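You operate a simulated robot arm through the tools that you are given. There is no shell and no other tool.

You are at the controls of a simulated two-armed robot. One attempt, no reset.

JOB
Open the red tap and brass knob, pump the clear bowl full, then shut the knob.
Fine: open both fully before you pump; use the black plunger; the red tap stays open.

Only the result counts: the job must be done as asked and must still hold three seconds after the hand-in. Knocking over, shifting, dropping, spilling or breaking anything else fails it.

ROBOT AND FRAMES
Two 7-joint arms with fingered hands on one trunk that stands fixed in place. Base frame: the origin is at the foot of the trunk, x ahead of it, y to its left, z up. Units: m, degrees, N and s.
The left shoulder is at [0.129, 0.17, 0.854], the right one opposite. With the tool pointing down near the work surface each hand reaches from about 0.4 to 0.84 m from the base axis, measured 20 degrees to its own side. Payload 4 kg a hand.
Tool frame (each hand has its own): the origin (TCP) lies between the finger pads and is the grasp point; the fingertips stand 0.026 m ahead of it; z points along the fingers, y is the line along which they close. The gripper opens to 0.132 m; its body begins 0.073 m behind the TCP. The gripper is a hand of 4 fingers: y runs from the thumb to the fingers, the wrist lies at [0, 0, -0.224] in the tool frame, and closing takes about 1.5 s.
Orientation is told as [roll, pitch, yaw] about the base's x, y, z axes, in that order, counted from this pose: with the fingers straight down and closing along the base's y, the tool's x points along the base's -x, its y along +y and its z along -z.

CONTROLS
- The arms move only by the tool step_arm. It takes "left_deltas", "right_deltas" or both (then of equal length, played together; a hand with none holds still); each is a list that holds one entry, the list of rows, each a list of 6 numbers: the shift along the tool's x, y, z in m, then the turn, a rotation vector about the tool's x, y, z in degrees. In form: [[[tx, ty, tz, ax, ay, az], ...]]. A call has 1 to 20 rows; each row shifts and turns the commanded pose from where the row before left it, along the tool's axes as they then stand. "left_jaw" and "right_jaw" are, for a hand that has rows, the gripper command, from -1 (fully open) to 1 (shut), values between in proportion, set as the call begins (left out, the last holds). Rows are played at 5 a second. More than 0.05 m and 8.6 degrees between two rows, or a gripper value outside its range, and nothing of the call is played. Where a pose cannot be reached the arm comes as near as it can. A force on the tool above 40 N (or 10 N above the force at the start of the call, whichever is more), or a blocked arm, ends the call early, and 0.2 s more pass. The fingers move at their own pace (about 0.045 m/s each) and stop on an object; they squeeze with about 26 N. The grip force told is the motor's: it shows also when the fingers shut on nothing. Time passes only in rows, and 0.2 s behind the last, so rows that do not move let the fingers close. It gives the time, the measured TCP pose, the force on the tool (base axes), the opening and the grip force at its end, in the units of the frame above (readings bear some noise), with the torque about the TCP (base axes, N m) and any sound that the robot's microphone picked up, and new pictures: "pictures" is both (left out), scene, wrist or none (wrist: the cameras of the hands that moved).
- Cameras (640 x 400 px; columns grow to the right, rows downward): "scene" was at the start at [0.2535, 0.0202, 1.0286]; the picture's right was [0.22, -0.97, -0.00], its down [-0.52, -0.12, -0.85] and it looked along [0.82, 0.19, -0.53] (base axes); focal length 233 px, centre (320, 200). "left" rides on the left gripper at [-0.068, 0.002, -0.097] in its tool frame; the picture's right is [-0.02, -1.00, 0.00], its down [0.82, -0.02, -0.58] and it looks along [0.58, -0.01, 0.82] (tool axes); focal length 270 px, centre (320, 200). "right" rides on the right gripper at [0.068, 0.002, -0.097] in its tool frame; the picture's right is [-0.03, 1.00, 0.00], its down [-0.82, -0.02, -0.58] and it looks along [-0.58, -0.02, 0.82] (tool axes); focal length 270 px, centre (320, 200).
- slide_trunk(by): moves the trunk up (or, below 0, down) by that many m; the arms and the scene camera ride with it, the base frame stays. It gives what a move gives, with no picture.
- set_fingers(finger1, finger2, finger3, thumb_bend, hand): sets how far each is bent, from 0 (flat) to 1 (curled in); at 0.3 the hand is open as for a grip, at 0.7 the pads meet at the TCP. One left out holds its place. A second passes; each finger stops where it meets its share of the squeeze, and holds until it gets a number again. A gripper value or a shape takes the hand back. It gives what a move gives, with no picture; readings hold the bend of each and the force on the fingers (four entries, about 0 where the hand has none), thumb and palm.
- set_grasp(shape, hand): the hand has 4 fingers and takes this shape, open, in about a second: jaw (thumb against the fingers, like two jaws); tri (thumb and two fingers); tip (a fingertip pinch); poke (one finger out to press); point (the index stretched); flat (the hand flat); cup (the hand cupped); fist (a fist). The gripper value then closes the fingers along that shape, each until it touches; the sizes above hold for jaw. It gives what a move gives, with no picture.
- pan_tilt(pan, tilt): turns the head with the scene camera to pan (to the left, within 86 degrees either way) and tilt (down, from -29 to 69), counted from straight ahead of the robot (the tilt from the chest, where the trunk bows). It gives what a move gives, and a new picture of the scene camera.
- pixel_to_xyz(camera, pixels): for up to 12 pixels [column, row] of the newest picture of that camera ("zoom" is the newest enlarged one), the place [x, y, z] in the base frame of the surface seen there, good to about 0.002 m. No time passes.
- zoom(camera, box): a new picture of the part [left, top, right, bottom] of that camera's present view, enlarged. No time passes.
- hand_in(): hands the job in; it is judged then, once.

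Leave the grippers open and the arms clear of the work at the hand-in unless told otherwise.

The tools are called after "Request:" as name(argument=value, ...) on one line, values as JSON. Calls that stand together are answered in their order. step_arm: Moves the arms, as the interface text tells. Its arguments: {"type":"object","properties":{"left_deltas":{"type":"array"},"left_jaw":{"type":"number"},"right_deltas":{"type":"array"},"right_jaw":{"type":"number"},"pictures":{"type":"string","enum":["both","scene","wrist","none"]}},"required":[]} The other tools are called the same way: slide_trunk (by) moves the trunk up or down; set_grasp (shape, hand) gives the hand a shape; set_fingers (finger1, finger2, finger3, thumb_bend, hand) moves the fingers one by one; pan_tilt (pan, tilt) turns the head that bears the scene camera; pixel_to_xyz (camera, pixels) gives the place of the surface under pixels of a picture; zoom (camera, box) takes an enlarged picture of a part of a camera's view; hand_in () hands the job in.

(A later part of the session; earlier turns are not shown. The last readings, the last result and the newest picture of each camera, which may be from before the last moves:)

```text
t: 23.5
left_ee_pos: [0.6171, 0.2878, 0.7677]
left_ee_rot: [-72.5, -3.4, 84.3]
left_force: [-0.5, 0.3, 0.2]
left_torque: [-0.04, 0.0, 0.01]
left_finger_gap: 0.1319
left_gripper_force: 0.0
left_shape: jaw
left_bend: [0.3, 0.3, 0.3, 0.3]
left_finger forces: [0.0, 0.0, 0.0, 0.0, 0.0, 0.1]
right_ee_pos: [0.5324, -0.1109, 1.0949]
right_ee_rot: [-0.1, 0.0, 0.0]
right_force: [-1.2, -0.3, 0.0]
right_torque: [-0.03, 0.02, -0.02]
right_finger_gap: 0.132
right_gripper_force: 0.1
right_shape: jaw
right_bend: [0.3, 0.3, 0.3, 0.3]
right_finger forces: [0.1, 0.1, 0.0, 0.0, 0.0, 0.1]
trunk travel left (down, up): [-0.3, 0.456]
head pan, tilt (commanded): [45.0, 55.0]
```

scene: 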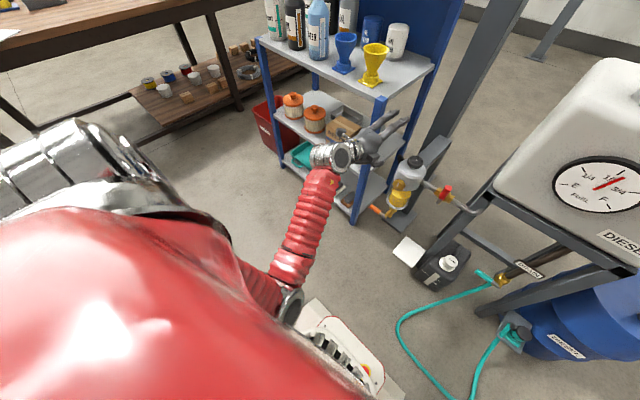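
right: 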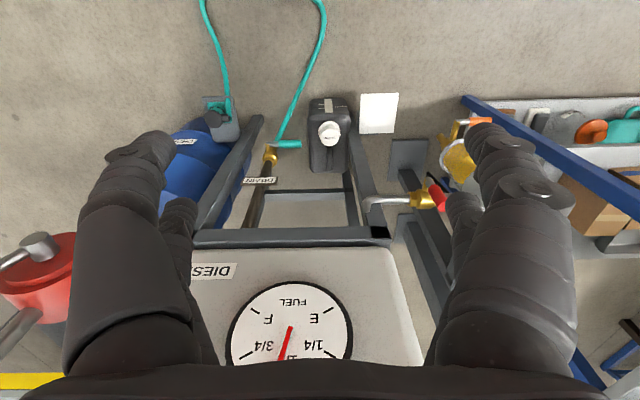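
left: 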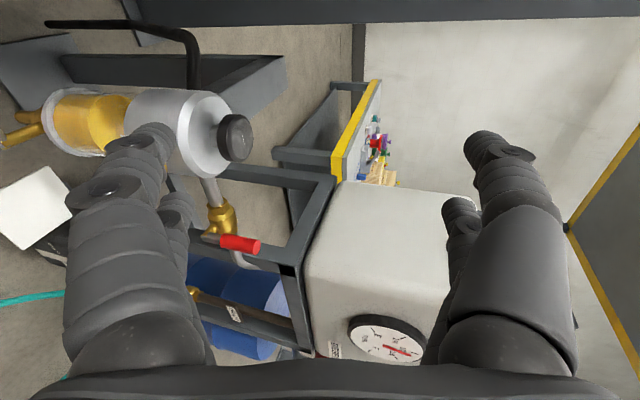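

Settled. Hand points nearly forward (slightly down). I'll correct orientation to straight forward in 3 rows, then move down and right to about (0.59, 0.222, 0.60).

Request:
step_arm(left_deltas=[[[0, 0, 0, 5.83, -1.5, -1.13], [0, 0, 0, 5.83, -1.5, -1.13], [0, 0, 0, 5.83, -1.5, -1.13], [0.011, 0.028, -0.0045, 0, 0, 0], [0.011, 0.028, -0.0045, 0, 0, 0], [0.011, 0.028, -0.0045, 0, 0, 0], [0.011, 0.028, -0.0045, 0, 0, 0], [0.011, 0.028, -0.0045, 0, 0, 0], [0.011, 0.028, -0.0045, 0, 0, 0]]], pictures="both")

```text
t: 25.5
left_ee_pos: [0.5893, 0.2226, 0.5997]
left_ee_rot: [-90.2, -0.5, 89.2]
left_force: [0.2, 0.1, 0.4]
left_torque: [0.01, -0.04, 0.03]
left_finger_gap: 0.132
left_gripper_force: 0.1
left_shape: jaw
left_bend: [0.3, 0.3, 0.3, 0.3]
left_finger forces: [0.0, 0.1, 0.0, 0.0, 0.0, 0.0]
right_ee_pos: [0.5325, -0.1108, 1.0943]
right_ee_rot: [0.0, 0.0, 0.0]
right_force: [0.1, -0.1, 0.1]
right_torque: [-0.02, 0.0, 0.0]
right_finger_gap: 0.1318
right_gripper_force: 0.0
right_shape: jaw
right_bend: [0.3, 0.3, 0.3, 0.3]
right_finger forces: [0.0, 0.0, 0.0, 0.0, 0.0, 0.1]
trunk travel left (down, up): [-0.3, 0.456]
head pan, tilt (commanded): [45.0, 55.0]
```

scene: 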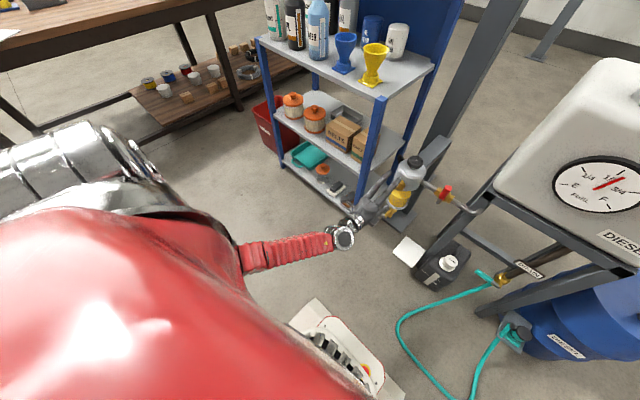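
left: 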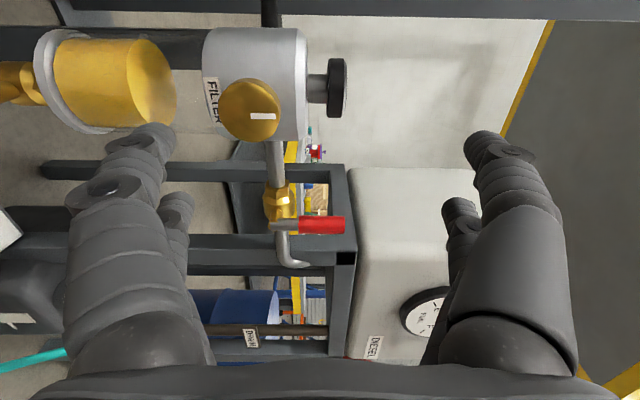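

Excellent: left hand is straight forward at (0.589, 0.223, 0.600), thumb up. Label on head reads "FILTER". The tap lever shows at (320,225). I'll turn the head onto the filter and give the left hand a poke shape for pushing the lever.

Request:
pan_tilt(pan=15, tilt=48)

Request:
set_grasp(hand="left", shape="poke")

Request:
zoom(camera="scene", box=[200, 80, 440, 230])

Request:
zoom(camera="left", box=[0, 0, 640, 400])

```text
t: 26.5
left_ee_pos: [0.5891, 0.2223, 0.5999]
left_ee_rot: [-90.1, -0.5, 89.4]
left_force: [-0.2, 0.5, -0.3]
left_torque: [-0.02, -0.01, 0.02]
left_finger_gap: 0.1319
left_gripper_force: 0.0
left_shape: jaw
left_bend: [0.3, 0.3, 0.3, 0.3]
left_finger forces: [0.1, 0.0, 0.0, 0.1, 0.0, 0.0]
right_ee_pos: [0.5319, -0.1115, 1.0944]
right_ee_rot: [0.0, 0.0, 0.0]
right_force: [-0.4, -0.1, -0.6]
right_torque: [0.02, -0.03, -0.02]
right_finger_gap: 0.1316
right_gripper_force: 0.0
right_shape: jaw
right_bend: [0.3, 0.3, 0.3, 0.3]
right_finger forces: [0.0, 0.0, 0.1, 0.0, 0.1, 0.0]
trunk travel left (down, up): [-0.3, 0.456]
head pan, tilt (commanded): [15.0, 48.0]
```

scene: 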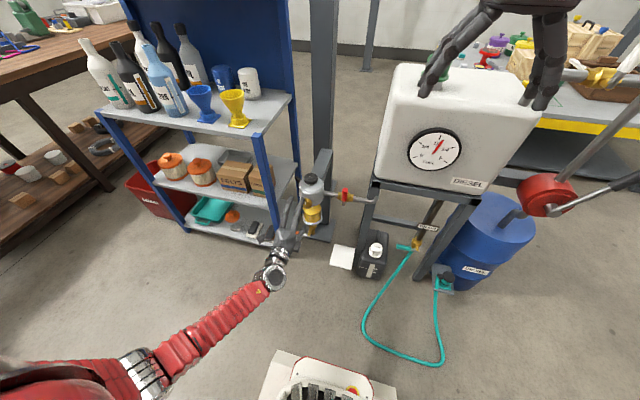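

```text
t: 27.4
left_ee_pos: [0.589, 0.22, 0.5998]
left_ee_rot: [-90.1, -0.6, 89.4]
left_force: [-0.1, 0.1, 0.6]
left_torque: [0.02, -0.01, -0.07]
left_finger_gap: 0.0
left_gripper_force: 0.0
left_shape: poke
left_bend: [1.0, 1.0, 1.0, 0.34]
left_finger forces: [0.0, 0.1, 0.0, 0.1, 0.0, 0.1]
right_ee_pos: [0.5318, -0.1104, 1.0948]
right_ee_rot: [0.0, 0.0, 0.0]
right_force: [0.0, 0.8, -0.9]
right_torque: [0.0, 0.02, -0.02]
right_finger_gap: 0.1319
right_gripper_force: 0.1
right_shape: jaw
right_bend: [0.3, 0.3, 0.3, 0.3]
right_finger forces: [0.0, 0.0, 0.0, 0.1, 0.1, 0.1]
trunk travel left (down, up): [-0.3, 0.456]
head pan, tilt (commanded): [15.0, 48.0]
```

```text
2.67 times, centred on (320, 155) of scene
```

zoom: 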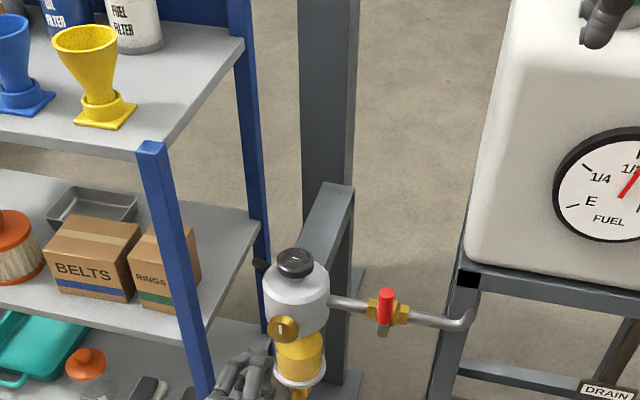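

```text
1.00 times, centred on (320, 200) of left (not enlarged: the box is as wide or as high as the picture)
```

zoom: 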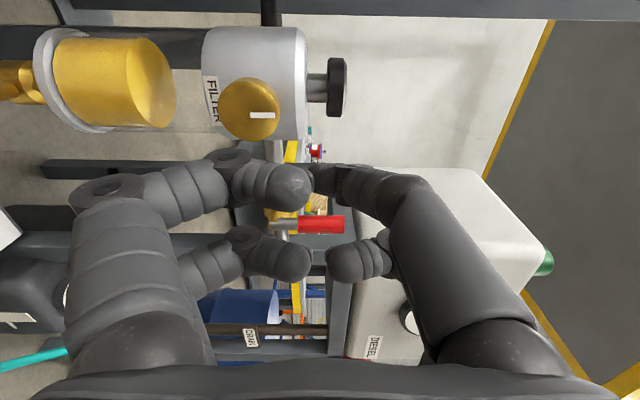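

The poke shape looks still in motion. I'll look again at the hand with close-ups after it has settled (one still row).

Request:
step_arm(left_deltas=[[[0, 0, 0, 0, 0, 0], [0, 0, 0, 0, 0, 0], [0, 0, 0, 0, 0, 0]]], pictures="both")

Request:
zoom(camera="scene", box=[240, 160, 368, 240])

```text
t: 28.2
left_ee_pos: [0.5895, 0.2229, 0.5995]
left_ee_rot: [-90.1, -0.5, 89.2]
left_force: [0.2, 0.5, -0.2]
left_torque: [0.02, 0.01, 0.0]
left_finger_gap: 0.0001
left_gripper_force: 0.0
left_shape: poke
left_bend: [1.0, 1.0, 1.0, 0.34]
left_finger forces: [0.0, 0.1, 0.0, 0.1, 0.0, 0.0]
right_ee_pos: [0.5322, -0.1112, 1.0944]
right_ee_rot: [0.0, 0.0, 0.0]
right_force: [0.2, -0.2, -0.4]
right_torque: [-0.01, 0.01, -0.02]
right_finger_gap: 0.1316
right_gripper_force: 0.0
right_shape: jaw
right_bend: [0.3, 0.3, 0.3, 0.3]
right_finger forces: [0.0, 0.0, 0.0, 0.1, 0.0, 0.0]
trunk travel left (down, up): [-0.3, 0.456]
head pan, tilt (commanded): [15.0, 48.0]
```

scene: 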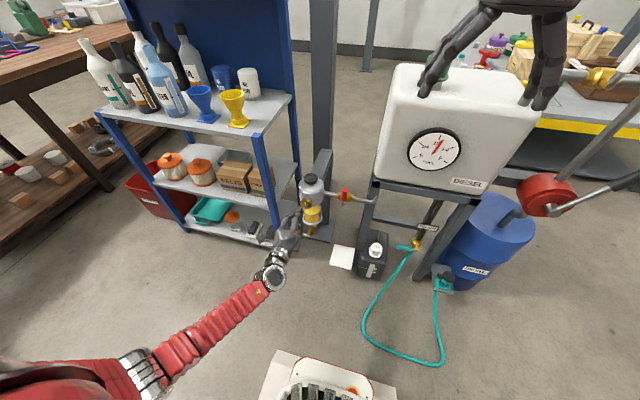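
left: 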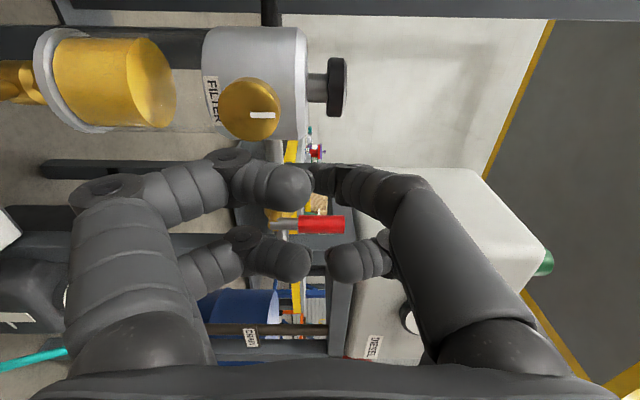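

```text
5.00 times, centred on (304, 200) of scene
```

zoom: 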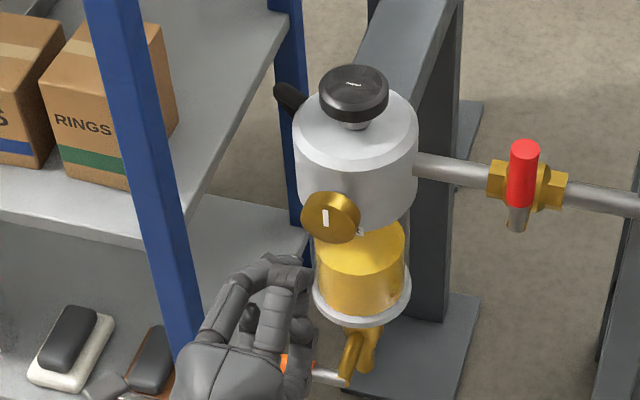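

The digits curl together but no single finger protrudes clearly. A plain closed jaw will do to push the lever from the side. I'll zoom on the tap first for signs of its stop direction.

Request:
zoom(camera="scene", box=[328, 180, 376, 210])

Request:
zoom(camera="left", box=[240, 180, 368, 260])

Request:
zoom(camera="right", box=[320, 0, 640, 200])

```text
13.33 times, centred on (352, 195) of scene
```

zoom: 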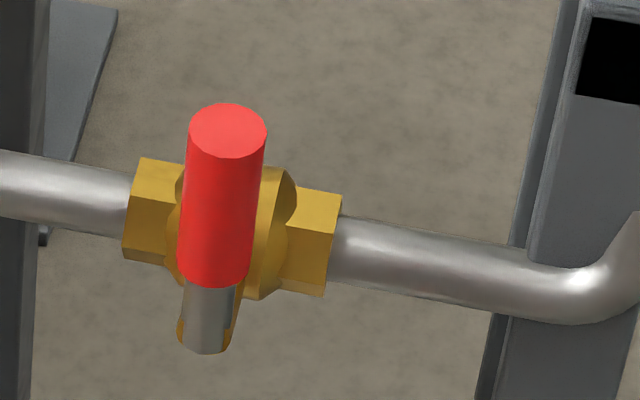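

```text
5.00 times, centred on (304, 220) of left
```

zoom: 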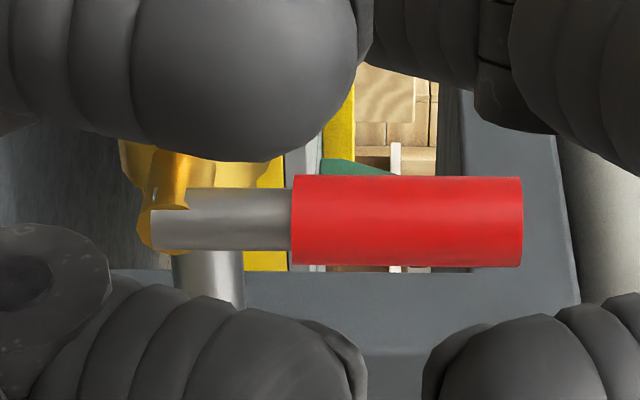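

```text
2.00 times, centred on (480, 100) of right
```

zoom: 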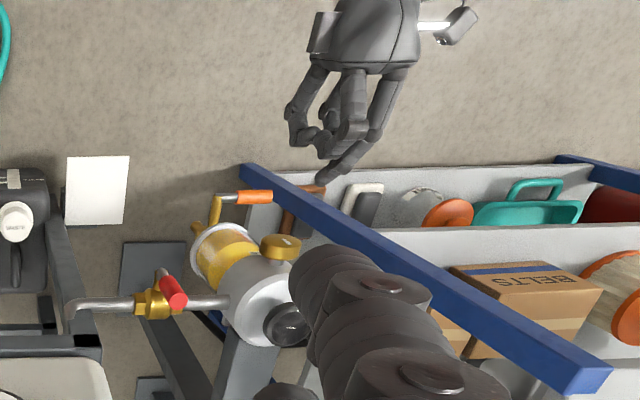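

The right camera gives a useful view from above of the left hand. I'll return the left hand to jaw shape and then close it into a compact blob for pushing.

Request:
set_grasp(hand="left", shape="jaw")

Request:
step_arm(left_deltas=[[[0, 0, 0, 0, 0, 0], [0, 0, 0, 0, 0, 0], [0, 0, 0, 0, 0, 0], [0, 0, 0, 0, 0, 0], [0, 0, 0, 0, 0, 0], [0, 0, 0, 0, 0, 0], [0, 0, 0, 0, 0, 0], [0, 0, 0, 0, 0, 0]]], left_jaw=1, pictures="both")

Request:
zoom(camera="right", box=[400, 0, 560, 100])

Request:
zoom(camera="scene", box=[240, 160, 368, 240])

```text
t: 29.1
left_ee_pos: [0.5894, 0.2225, 0.5995]
left_ee_rot: [-90.1, -0.5, 89.3]
left_force: [0.3, -0.5, 0.7]
left_torque: [0.01, 0.0, 0.0]
left_finger_gap: 0.1319
left_gripper_force: 0.1
left_shape: jaw
left_bend: [0.3, 0.3, 0.3, 0.3]
left_finger forces: [0.0, 0.0, 0.0, 0.0, 0.1, 0.1]
right_ee_pos: [0.5323, -0.1117, 1.095]
right_ee_rot: [0.0, 0.1, 0.0]
right_force: [-0.8, -1.4, -0.3]
right_torque: [-0.01, 0.01, -0.03]
right_finger_gap: 0.132
right_gripper_force: 0.0
right_shape: jaw
right_bend: [0.3, 0.3, 0.3, 0.3]
right_finger forces: [0.0, 0.1, 0.0, 0.0, 0.0, 0.0]
trunk travel left (down, up): [-0.3, 0.456]
head pan, tilt (commanded): [15.0, 48.0]
```

```text
t: 30.9
left_ee_pos: [0.5893, 0.2215, 0.6002]
left_ee_rot: [-90.1, -0.5, 89.3]
left_force: [0.9, -0.2, -0.3]
left_torque: [0.01, 0.01, -0.01]
left_finger_gap: 0.0
left_gripper_force: 14.2
left_shape: jaw
left_bend: [0.61, 0.62, 0.62, 0.7]
left_finger forces: [0.0, 0.0, 0.0, 0.0, 0.1, 0.0]
right_ee_pos: [0.5317, -0.111, 1.0946]
right_ee_rot: [0.0, -0.1, 0.1]
right_force: [1.0, 0.0, 0.0]
right_torque: [0.01, -0.01, -0.04]
right_finger_gap: 0.132
right_gripper_force: 0.1
right_shape: jaw
right_bend: [0.3, 0.3, 0.3, 0.3]
right_finger forces: [0.0, 0.1, 0.0, 0.1, 0.0, 0.0]
trunk travel left (down, up): [-0.3, 0.456]
head pan, tilt (commanded): [15.0, 48.0]
```

scene: 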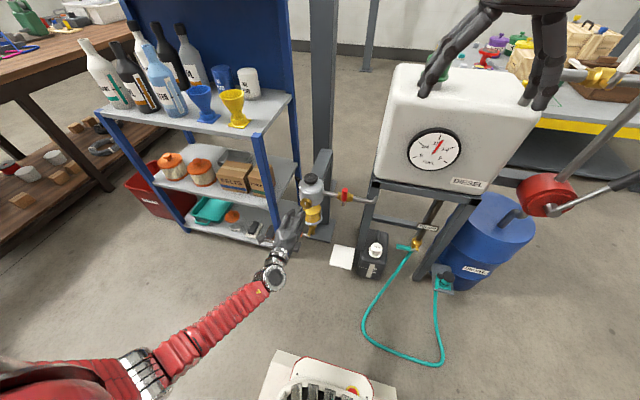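
left: 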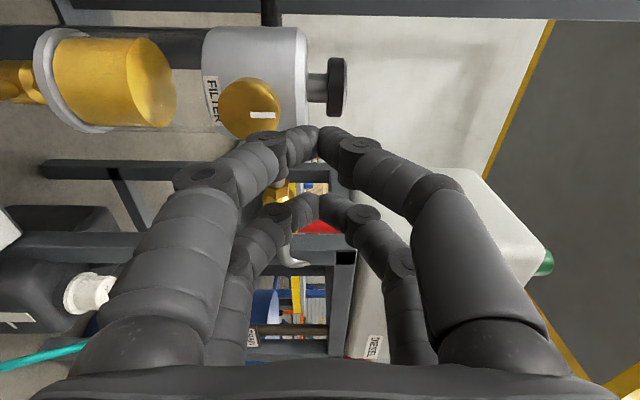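

```text
4.00 times, centred on (480, 50) of right
```

zoom: 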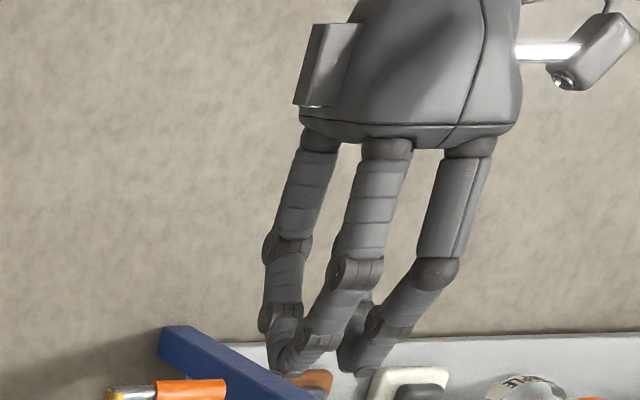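

```text
5.00 times, centred on (304, 200) of scene
```

zoom: 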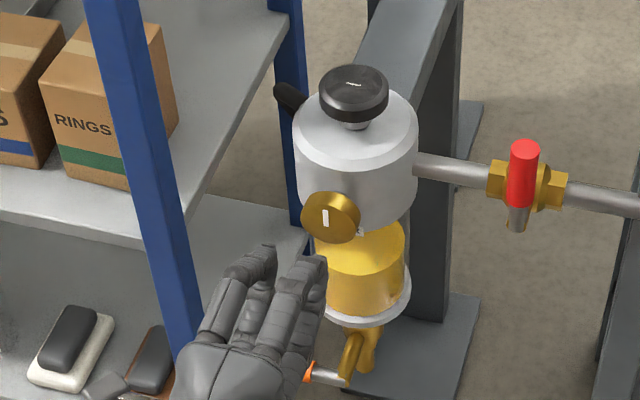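

The closed hand is compact (about 0.08 m wide in y). I'll move right to y≈0.150 and up to z≈0.620, then forward to x≈0.712, which puts the fingertips between the filter head and the lever above the pipe.

Request:
step_arm(left_deltas=[[[0.024, -0.007, 0, 0, 0, 0], [0.024, -0.007, 0, 0, 0, 0], [0.0235, -0.006, 0, 0, 0, 0], [0, 0, 0.03, 0, 0, 0], [0, 0, 0.03, 0, 0, 0], [0, 0, 0.03, 0, 0, 0], [0, 0, 0, 0, 0, 0]]], pictures="both")

Request:
zoom(camera="scene", box=[256, 150, 384, 230])

Request:
zoom(camera="right", box=[320, 40, 560, 190])

```text
t: 32.5
left_ee_pos: [0.6796, 0.1498, 0.619]
left_ee_rot: [-90.1, -0.5, 89.2]
left_force: [-0.2, 0.0, 0.0]
left_torque: [0.01, 0.01, 0.04]
left_finger_gap: 0.0
left_gripper_force: 25.8
left_shape: jaw
left_bend: [0.62, 0.63, 0.63, 0.7]
left_finger forces: [0.0, 0.0, 0.0, 0.0, 0.0, 0.0]
right_ee_pos: [0.5321, -0.1105, 1.0942]
right_ee_rot: [0.0, -0.1, 0.0]
right_force: [-0.1, 0.4, 0.4]
right_torque: [0.01, 0.01, 0.0]
right_finger_gap: 0.1315
right_gripper_force: 0.0
right_shape: jaw
right_bend: [0.3, 0.3, 0.3, 0.3]
right_finger forces: [0.1, 0.0, 0.1, 0.0, 0.1, 0.0]
trunk travel left (down, up): [-0.3, 0.456]
head pan, tilt (commanded): [15.0, 48.0]
```

scene: 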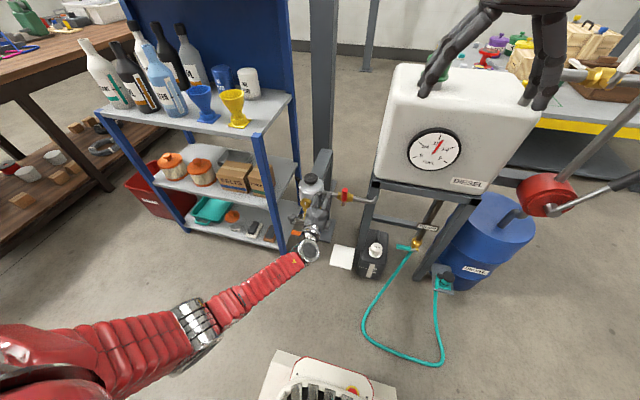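
left: 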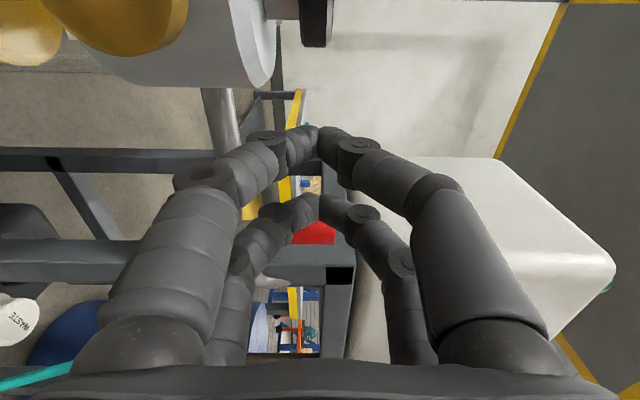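

```text
5.00 times, centred on (320, 190) of scene
```

zoom: 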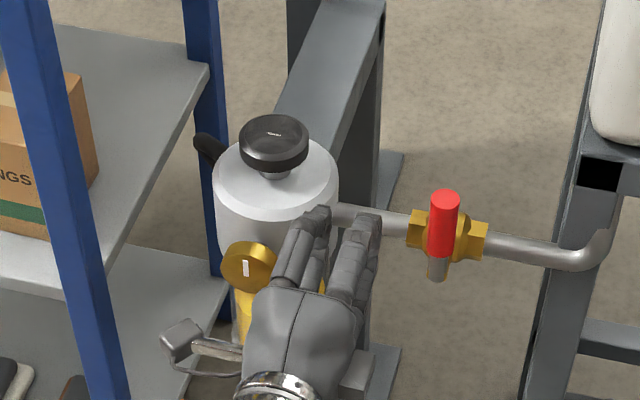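

```text
2.67 times, centred on (440, 115) of right
```

zoom: 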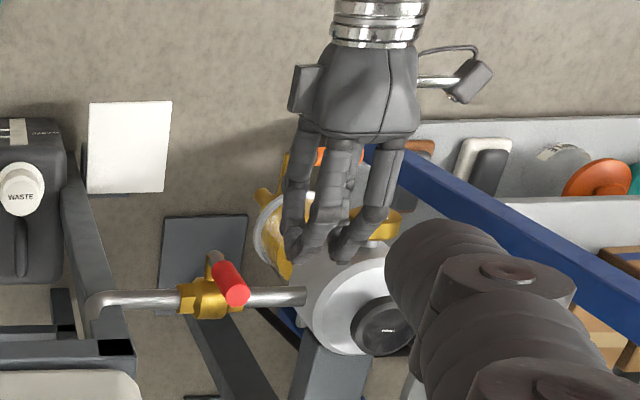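

Fingertips are just in front of the head's right side. I'll read the tips' places: right digit edge at scene (331,197), left digit tip (319,193).

Request:
pixel_to_xyz(camera="scene", pixels=[[331, 197], [329, 194], [319, 193], [322, 200], [329, 205], [313, 200], [344, 190], [344, 200], [343, 205], [312, 170], [306, 203]])

```text
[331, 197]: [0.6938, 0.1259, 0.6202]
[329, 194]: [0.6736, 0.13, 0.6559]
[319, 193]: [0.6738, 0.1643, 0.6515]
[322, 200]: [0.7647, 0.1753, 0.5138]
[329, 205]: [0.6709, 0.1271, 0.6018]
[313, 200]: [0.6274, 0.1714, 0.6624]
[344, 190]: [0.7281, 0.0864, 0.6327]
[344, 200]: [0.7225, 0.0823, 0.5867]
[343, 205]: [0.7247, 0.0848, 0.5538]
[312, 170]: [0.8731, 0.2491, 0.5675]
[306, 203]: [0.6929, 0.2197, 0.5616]
```

Right digit edge is 0.025 right of the TCP. I'll shift right to y≈0.135 then go forward to x≈0.715, still clear of the lever (left edge y=0.092).

Request:
step_arm(left_deltas=[[[0.015, 0, 0, 0, 0, 0], [0, 0, 0.018, 0, 0, 0], [0, 0, 0.018, 0, 0, 0], [0, 0, 0, 0, 0, 0]]], pictures="scene")

Request:
zoom(camera="scene", box=[288, 160, 384, 220])

Request:
zoom(camera="right", box=[360, 80, 520, 180])

```text
t: 33.5
left_ee_pos: [0.7141, 0.1344, 0.617]
left_ee_rot: [-90.1, -0.5, 89.4]
left_force: [0.1, -0.4, 0.7]
left_torque: [0.01, 0.02, -0.02]
left_finger_gap: 0.0
left_gripper_force: 26.2
left_shape: jaw
left_bend: [0.62, 0.63, 0.63, 0.7]
left_finger forces: [0.0, 0.0, 0.0, 0.0, 0.1, 0.0]
right_ee_pos: [0.5321, -0.1122, 1.0937]
right_ee_rot: [-0.1, 0.1, 0.0]
right_force: [-0.1, 0.2, -0.6]
right_torque: [-0.01, 0.01, 0.03]
right_finger_gap: 0.1318
right_gripper_force: 0.0
right_shape: jaw
right_bend: [0.3, 0.3, 0.3, 0.3]
right_finger forces: [0.1, 0.1, 0.0, 0.0, 0.1, 0.1]
trunk travel left (down, up): [-0.3, 0.456]
head pan, tilt (commanded): [15.0, 48.0]
```

scene: 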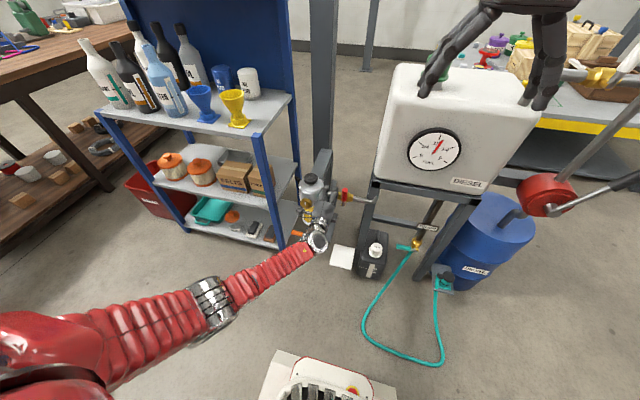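

```text
6.67 times, centred on (336, 190) of scene
```

zoom: 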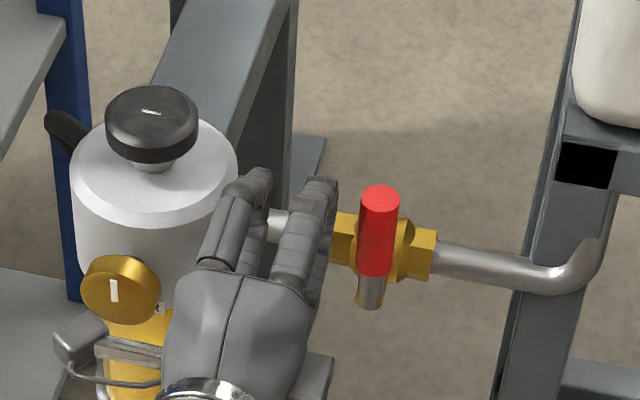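

```text
4.00 times, centred on (440, 130) of right
```

zoom: 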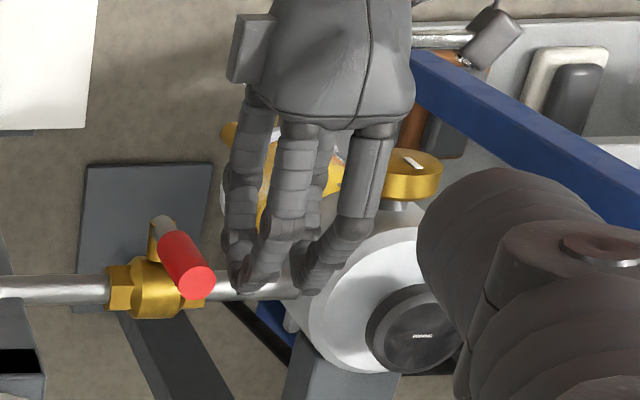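

Fingertips are left of the red lever, level with its upper half. Now a gentle test push to the right: 4 rows of 8 mm (contact expected near the end).

Request:
step_arm(left_deltas=[[[0.008, 0, 0, 0, 0, 0], [0.008, 0, 0, 0, 0, 0], [0.006, 0, 0, 0, 0, 0], [0.006, 0, 0, 0, 0, 0]]], pictures="scene")

Request:
zoom(camera="scene", box=[288, 160, 384, 220])

```text
t: 34.5
left_ee_pos: [0.7135, 0.1047, 0.618]
left_ee_rot: [-90.2, -0.6, 89.3]
left_force: [-1.1, 1.6, -0.1]
left_torque: [0.0, -0.03, 0.02]
left_finger_gap: 0.0
left_gripper_force: 26.0
left_shape: jaw
left_bend: [0.62, 0.63, 0.63, 0.7]
left_finger forces: [0.0, 0.4, 0.1, 0.0, 0.0, 0.1]
right_ee_pos: [0.5312, -0.1109, 1.0936]
right_ee_rot: [0.1, -0.1, 0.0]
right_force: [0.1, 0.6, -0.7]
right_torque: [-0.01, 0.0, -0.03]
right_finger_gap: 0.1319
right_gripper_force: 0.0
right_shape: jaw
right_bend: [0.3, 0.3, 0.3, 0.3]
right_finger forces: [0.0, 0.0, 0.0, 0.0, 0.0, 0.0]
trunk travel left (down, up): [-0.3, 0.456]
head pan, tilt (commanded): [15.0, 48.0]
```

scene: 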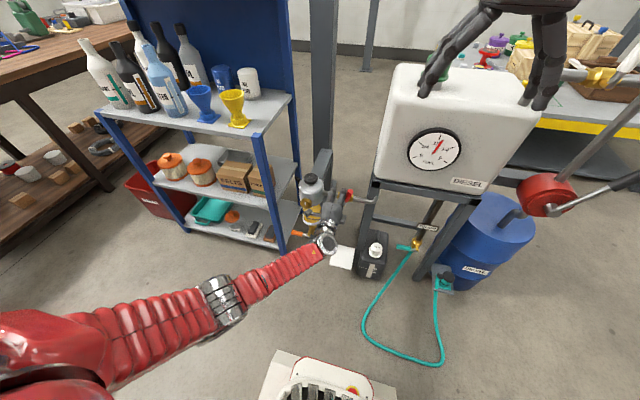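

```text
6.67 times, centred on (336, 190) of scene
```

zoom: 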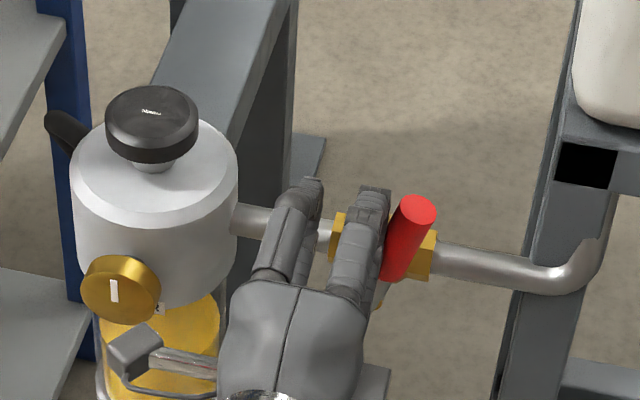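

The lever moved right (tilting to −y) with under 2 N. So it opens this way. I'll continue along the arc: right and gradually down.

Request:
step_arm(left_deltas=[[[0.008, 0.001, 0, 0, 0, 0], [0.008, 0.001, 0, 0, 0, 0], [0.008, 0.001, 0, 0, 0, 0], [0.007, 0.003, 0, 0, 0, 0], [0.007, 0.004, 0, 0, 0, 0], [0.006, 0.005, 0, 0, 0, 0]]], pictures="scene")

Request:
zoom(camera="scene", box=[288, 160, 384, 220])

```text
t: 35.9
left_ee_pos: [0.7129, 0.0623, 0.6031]
left_ee_rot: [-90.1, -0.5, 89.2]
left_force: [-0.1, -0.8, -0.2]
left_torque: [-0.01, 0.01, -0.02]
left_finger_gap: 0.0002
left_gripper_force: 26.7
left_shape: jaw
left_bend: [0.62, 0.63, 0.63, 0.7]
left_finger forces: [0.1, 0.4, 0.0, 0.0, 0.0, 0.1]
right_ee_pos: [0.5332, -0.1107, 1.0947]
right_ee_rot: [-0.1, 0.1, 0.0]
right_force: [0.2, -0.3, -0.4]
right_torque: [-0.01, -0.02, 0.0]
right_finger_gap: 0.132
right_gripper_force: 0.1
right_shape: jaw
right_bend: [0.3, 0.3, 0.3, 0.3]
right_finger forces: [0.0, 0.1, 0.1, 0.0, 0.0, 0.0]
trunk travel left (down, up): [-0.3, 0.456]
head pan, tilt (commanded): [15.0, 48.0]
```

scene: 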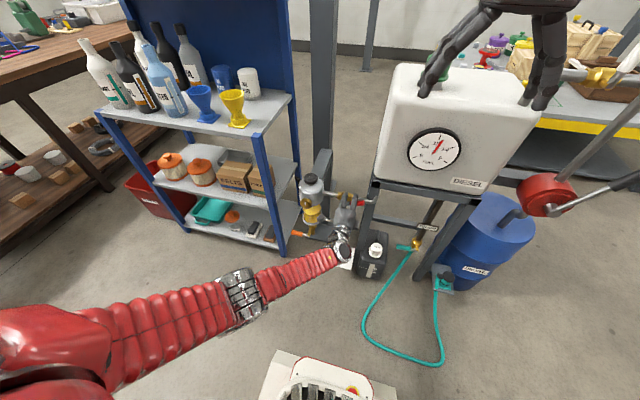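

```text
6.67 times, centred on (336, 190) of scene
```

zoom: 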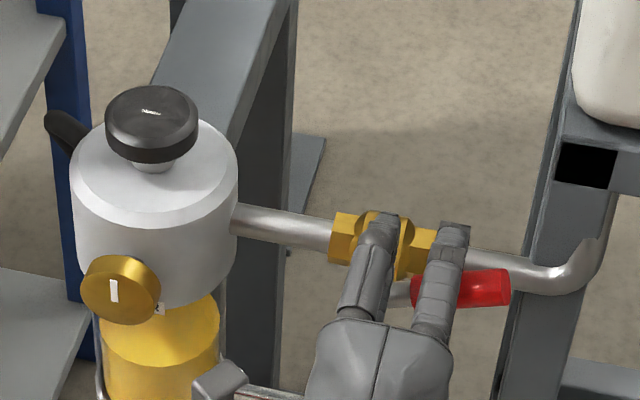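

The red lever is nearly in line with the pipe. I'll press down in small steps to bring it to its stop, watching the force.

Request:
step_arm(left_deltas=[[[0, 0.005, 0, 0, 0, 0], [0, 0.005, 0, 0, 0, 0], [0, 0.004, 0, 0, 0, 0], [0, 0.003, 0, 0, 0, 0]]], pictures="both")

Request:
zoom(camera="scene", box=[320, 180, 384, 220])

```text
t: 36.9
left_ee_pos: [0.7143, 0.0608, 0.5861]
left_ee_rot: [-90.1, -0.5, 89.3]
left_force: [-0.9, 0.2, 0.0]
left_torque: [-0.02, 0.02, -0.01]
left_finger_gap: 0.0001
left_gripper_force: 26.3
left_shape: jaw
left_bend: [0.62, 0.63, 0.63, 0.7]
left_finger forces: [0.0, 0.0, 0.1, 0.1, 0.0, 0.0]
right_ee_pos: [0.5323, -0.1109, 1.0936]
right_ee_rot: [0.0, 0.0, 0.0]
right_force: [0.7, -0.3, -0.2]
right_torque: [0.06, 0.0, 0.0]
right_finger_gap: 0.1317
right_gripper_force: 0.0
right_shape: jaw
right_bend: [0.3, 0.3, 0.3, 0.3]
right_finger forces: [0.0, 0.0, 0.0, 0.0, 0.0, 0.1]
trunk travel left (down, up): [-0.3, 0.456]
head pan, tilt (commanded): [15.0, 48.0]
```

scene: 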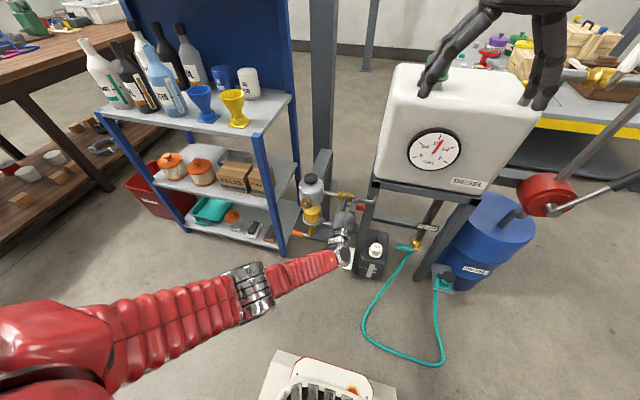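
left: 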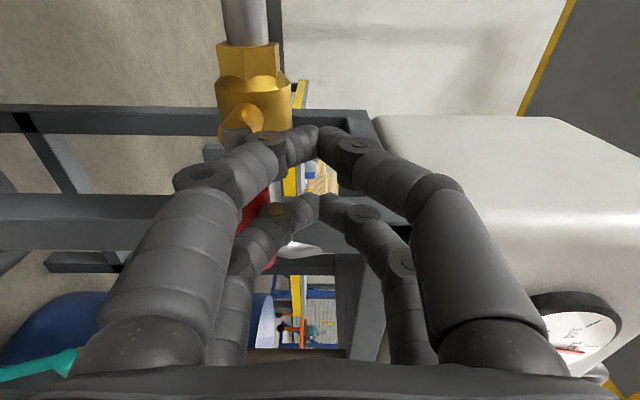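

```text
10.00 times, centred on (352, 200) of scene
```

zoom: 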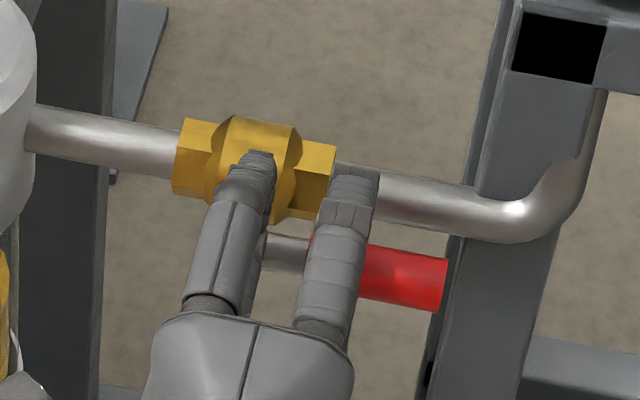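

The lever now looks parallel to the pipe. I'll read its height at several points (zoom (430,275), (385,265), gray shaft (285,248)).

Request:
pixel_to_xyz(camera="zoom", pixels=[[430, 262], [430, 275], [385, 252], [385, 265], [285, 240], [285, 248], [443, 285], [300, 265]])

```text
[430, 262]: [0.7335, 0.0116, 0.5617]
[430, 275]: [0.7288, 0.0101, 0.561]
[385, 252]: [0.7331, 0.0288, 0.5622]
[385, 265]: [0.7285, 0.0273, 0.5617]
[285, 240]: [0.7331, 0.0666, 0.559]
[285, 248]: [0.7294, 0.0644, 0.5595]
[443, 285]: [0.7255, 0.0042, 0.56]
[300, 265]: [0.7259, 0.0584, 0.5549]
```

The lever is level (z≈0.562 top along its length). I'll press down slightly more to confirm it's against its stop, reading the force.

Request:
step_arm(left_deltas=[[[0, 0.003, 0, 0, 0, 0], [0, 0.003, 0, 0, 0, 0]]], pictures="none")

Request:
step_arm(left_deltas=[[[0, 0.002, 0, 0, 0, 0], [0, 0.002, 0, 0, 0, 0]]], pictures="scene")

Request:
zoom(camera="scene", box=[320, 180, 384, 220])

```text
t: 37.5
left_ee_pos: [0.7127, 0.0613, 0.5842]
left_ee_rot: [-90.4, -0.4, 89.3]
left_force: [-8.9, 2.4, 14.8]
left_torque: [0.1, 0.07, -0.02]
left_finger_gap: 0.0
left_gripper_force: 26.0
left_shape: jaw
left_bend: [0.62, 0.63, 0.62, 0.7]
left_finger forces: [8.1, 7.9, 0.0, 0.0, 0.0, 0.0]
right_ee_pos: [0.5302, -0.1103, 1.0965]
right_ee_rot: [0.0, -0.1, -0.1]
right_force: [-0.3, 0.3, -0.6]
right_torque: [-0.03, -0.03, 0.02]
right_finger_gap: 0.1318
right_gripper_force: 0.0
right_shape: jaw
right_bend: [0.3, 0.3, 0.3, 0.3]
right_finger forces: [0.0, 0.0, 0.0, 0.1, 0.0, 0.0]
trunk travel left (down, up): [-0.3, 0.456]
head pan, tilt (commanded): [15.0, 48.0]
```

```text
t: 38.1
left_ee_pos: [0.7123, 0.0609, 0.5795]
left_ee_rot: [-90.5, -0.4, 89.2]
left_force: [-11.2, -1.8, 22.6]
left_torque: [-0.03, 0.06, -0.02]
left_finger_gap: 0.0001
left_gripper_force: 26.2
left_shape: jaw
left_bend: [0.62, 0.63, 0.62, 0.7]
left_finger forces: [13.3, 11.3, 0.0, 0.0, 0.1, 0.0]
right_ee_pos: [0.5289, -0.1123, 1.0969]
right_ee_rot: [-0.1, -0.1, 0.0]
right_force: [-0.1, -0.5, -0.5]
right_torque: [-0.01, -0.01, 0.02]
right_finger_gap: 0.1319
right_gripper_force: 0.1
right_shape: jaw
right_bend: [0.3, 0.3, 0.3, 0.3]
right_finger forces: [0.0, 0.0, 0.1, 0.1, 0.1, 0.0]
trunk travel left (down, up): [-0.3, 0.456]
head pan, tilt (commanded): [15.0, 48.0]
```

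scene: 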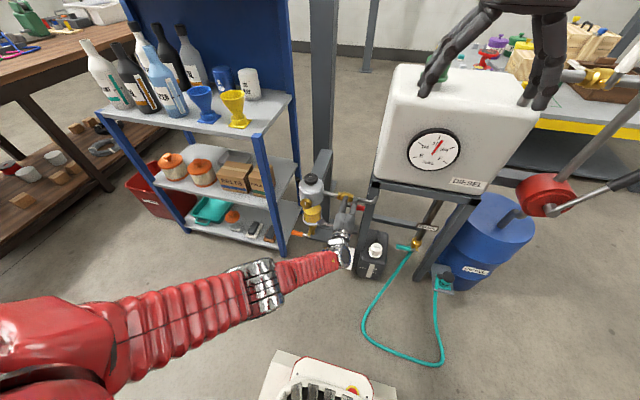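

```text
10.00 times, centred on (352, 200) of scene
```

zoom: 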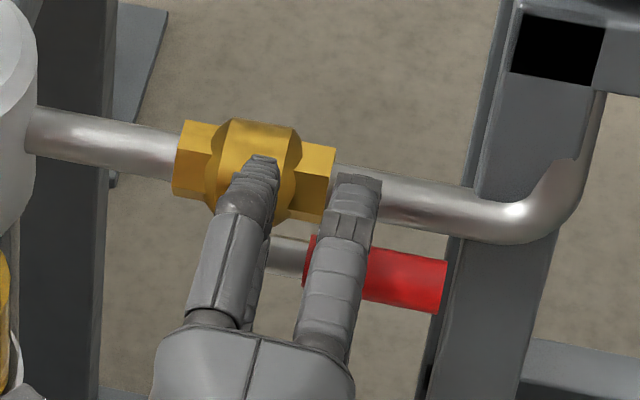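

Force rose to ~23 N with the lever unmoved: it's on its stop, fully open. I'll lift off, back away, and return to in front of the knob.

Request:
step_arm(left_deltas=[[[0, -0.015, 0, 0, 0, 0], [0, -0.02, 0, 0, 0, 0], [0, -0.01, -0.03, 0, 0, 0], [0, 0, -0.04, 0, 0, 0], [0, 0, -0.04, 0, 0, 0], [0, 0, -0.01, 0, 0, 0]]], pictures="scene")

Request:
zoom(camera="scene", box=[288, 160, 384, 220])

```text
t: 39.5
left_ee_pos: [0.593, 0.0627, 0.6222]
left_ee_rot: [-90.2, -0.4, 89.3]
left_force: [0.6, 0.4, 0.6]
left_torque: [0.01, 0.01, 0.0]
left_finger_gap: 0.0001
left_gripper_force: 25.7
left_shape: jaw
left_bend: [0.62, 0.63, 0.63, 0.7]
left_finger forces: [0.1, 0.0, 0.0, 0.0, 0.0, 0.0]
right_ee_pos: [0.5323, -0.1109, 1.0944]
right_ee_rot: [0.0, 0.0, 0.0]
right_force: [0.0, -0.1, 0.0]
right_torque: [0.01, 0.01, -0.02]
right_finger_gap: 0.1318
right_gripper_force: 0.1
right_shape: jaw
right_bend: [0.3, 0.3, 0.3, 0.3]
right_finger forces: [0.0, 0.1, 0.0, 0.0, 0.0, 0.0]
trunk travel left (down, up): [-0.3, 0.456]
head pan, tilt (commanded): [15.0, 48.0]
```

scene: 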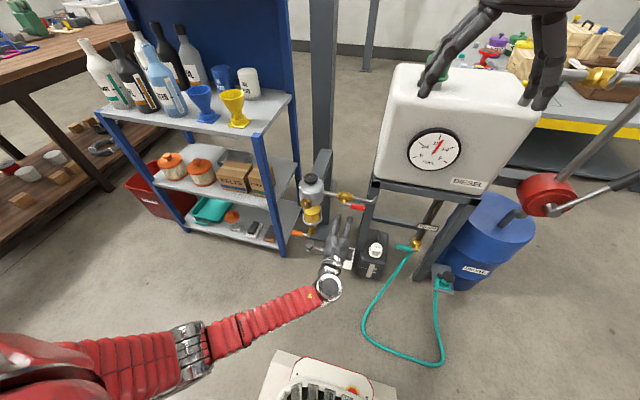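

```text
6.67 times, centred on (336, 190) of scene
```

zoom: 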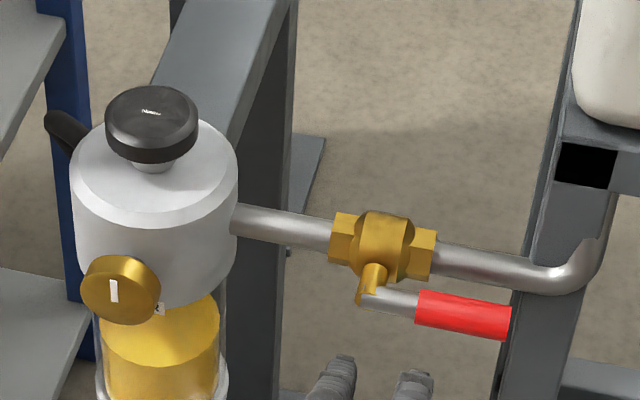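

The red tap is open, in line with the pipe. Now I'll measure the knob closely.

Request:
zoom(camera="scene", box=[294, 192, 318, 207])

Request:
zoom(camera="right", box=[400, 90, 560, 190])

Request:
zoom(camera="scene", box=[290, 165, 338, 195])

```text
16.00 times, centred on (306, 200) of scene
```

zoom: 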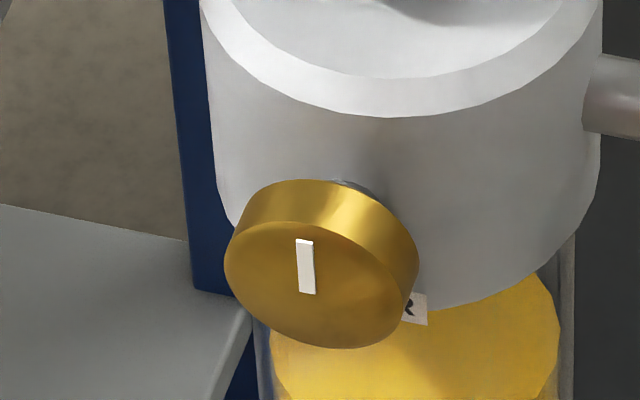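

```text
4.00 times, centred on (480, 140) of right
```

zoom: 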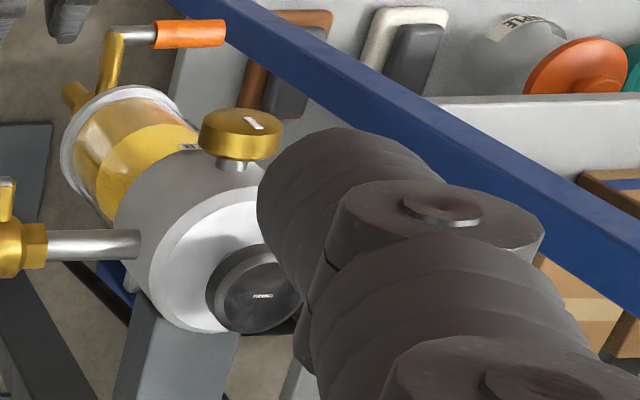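

```text
13.33 times, centred on (314, 180) of scene
```

zoom: 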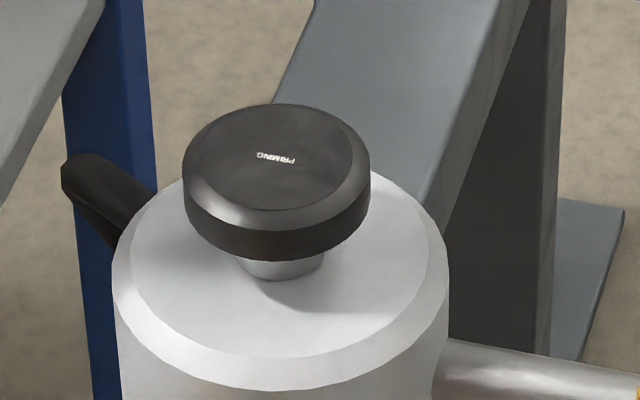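

I'll re-zoom on the knob and read its face edges: left (232,268), right (408,292), top (300,224), bottom (355,346), mark ends (305,243) and (307,290).

Request:
zoom(camera="scene", box=[294, 192, 318, 207])

Request:
pixel_to_xyz(camera="zoom", pixels=[[232, 268], [404, 300], [290, 226], [355, 344], [305, 243], [307, 290], [325, 285], [380, 320], [250, 300], [345, 190], [410, 250], [250, 200]])

```text
16.00 times, centred on (306, 200) of scene
```

zoom: 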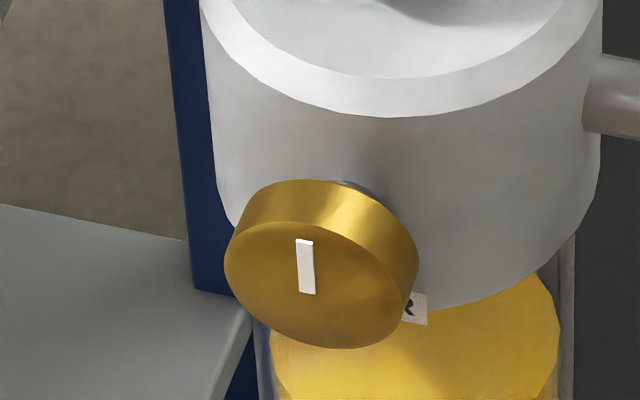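

```text
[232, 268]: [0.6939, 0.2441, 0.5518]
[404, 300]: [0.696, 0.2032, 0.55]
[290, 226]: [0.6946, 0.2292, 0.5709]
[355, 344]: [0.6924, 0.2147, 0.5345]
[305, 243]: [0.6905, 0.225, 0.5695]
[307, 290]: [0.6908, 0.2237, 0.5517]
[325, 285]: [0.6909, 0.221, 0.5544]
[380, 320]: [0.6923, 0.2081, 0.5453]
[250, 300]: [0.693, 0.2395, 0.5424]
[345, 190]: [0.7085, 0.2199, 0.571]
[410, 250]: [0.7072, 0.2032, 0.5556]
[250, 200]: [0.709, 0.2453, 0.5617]
```

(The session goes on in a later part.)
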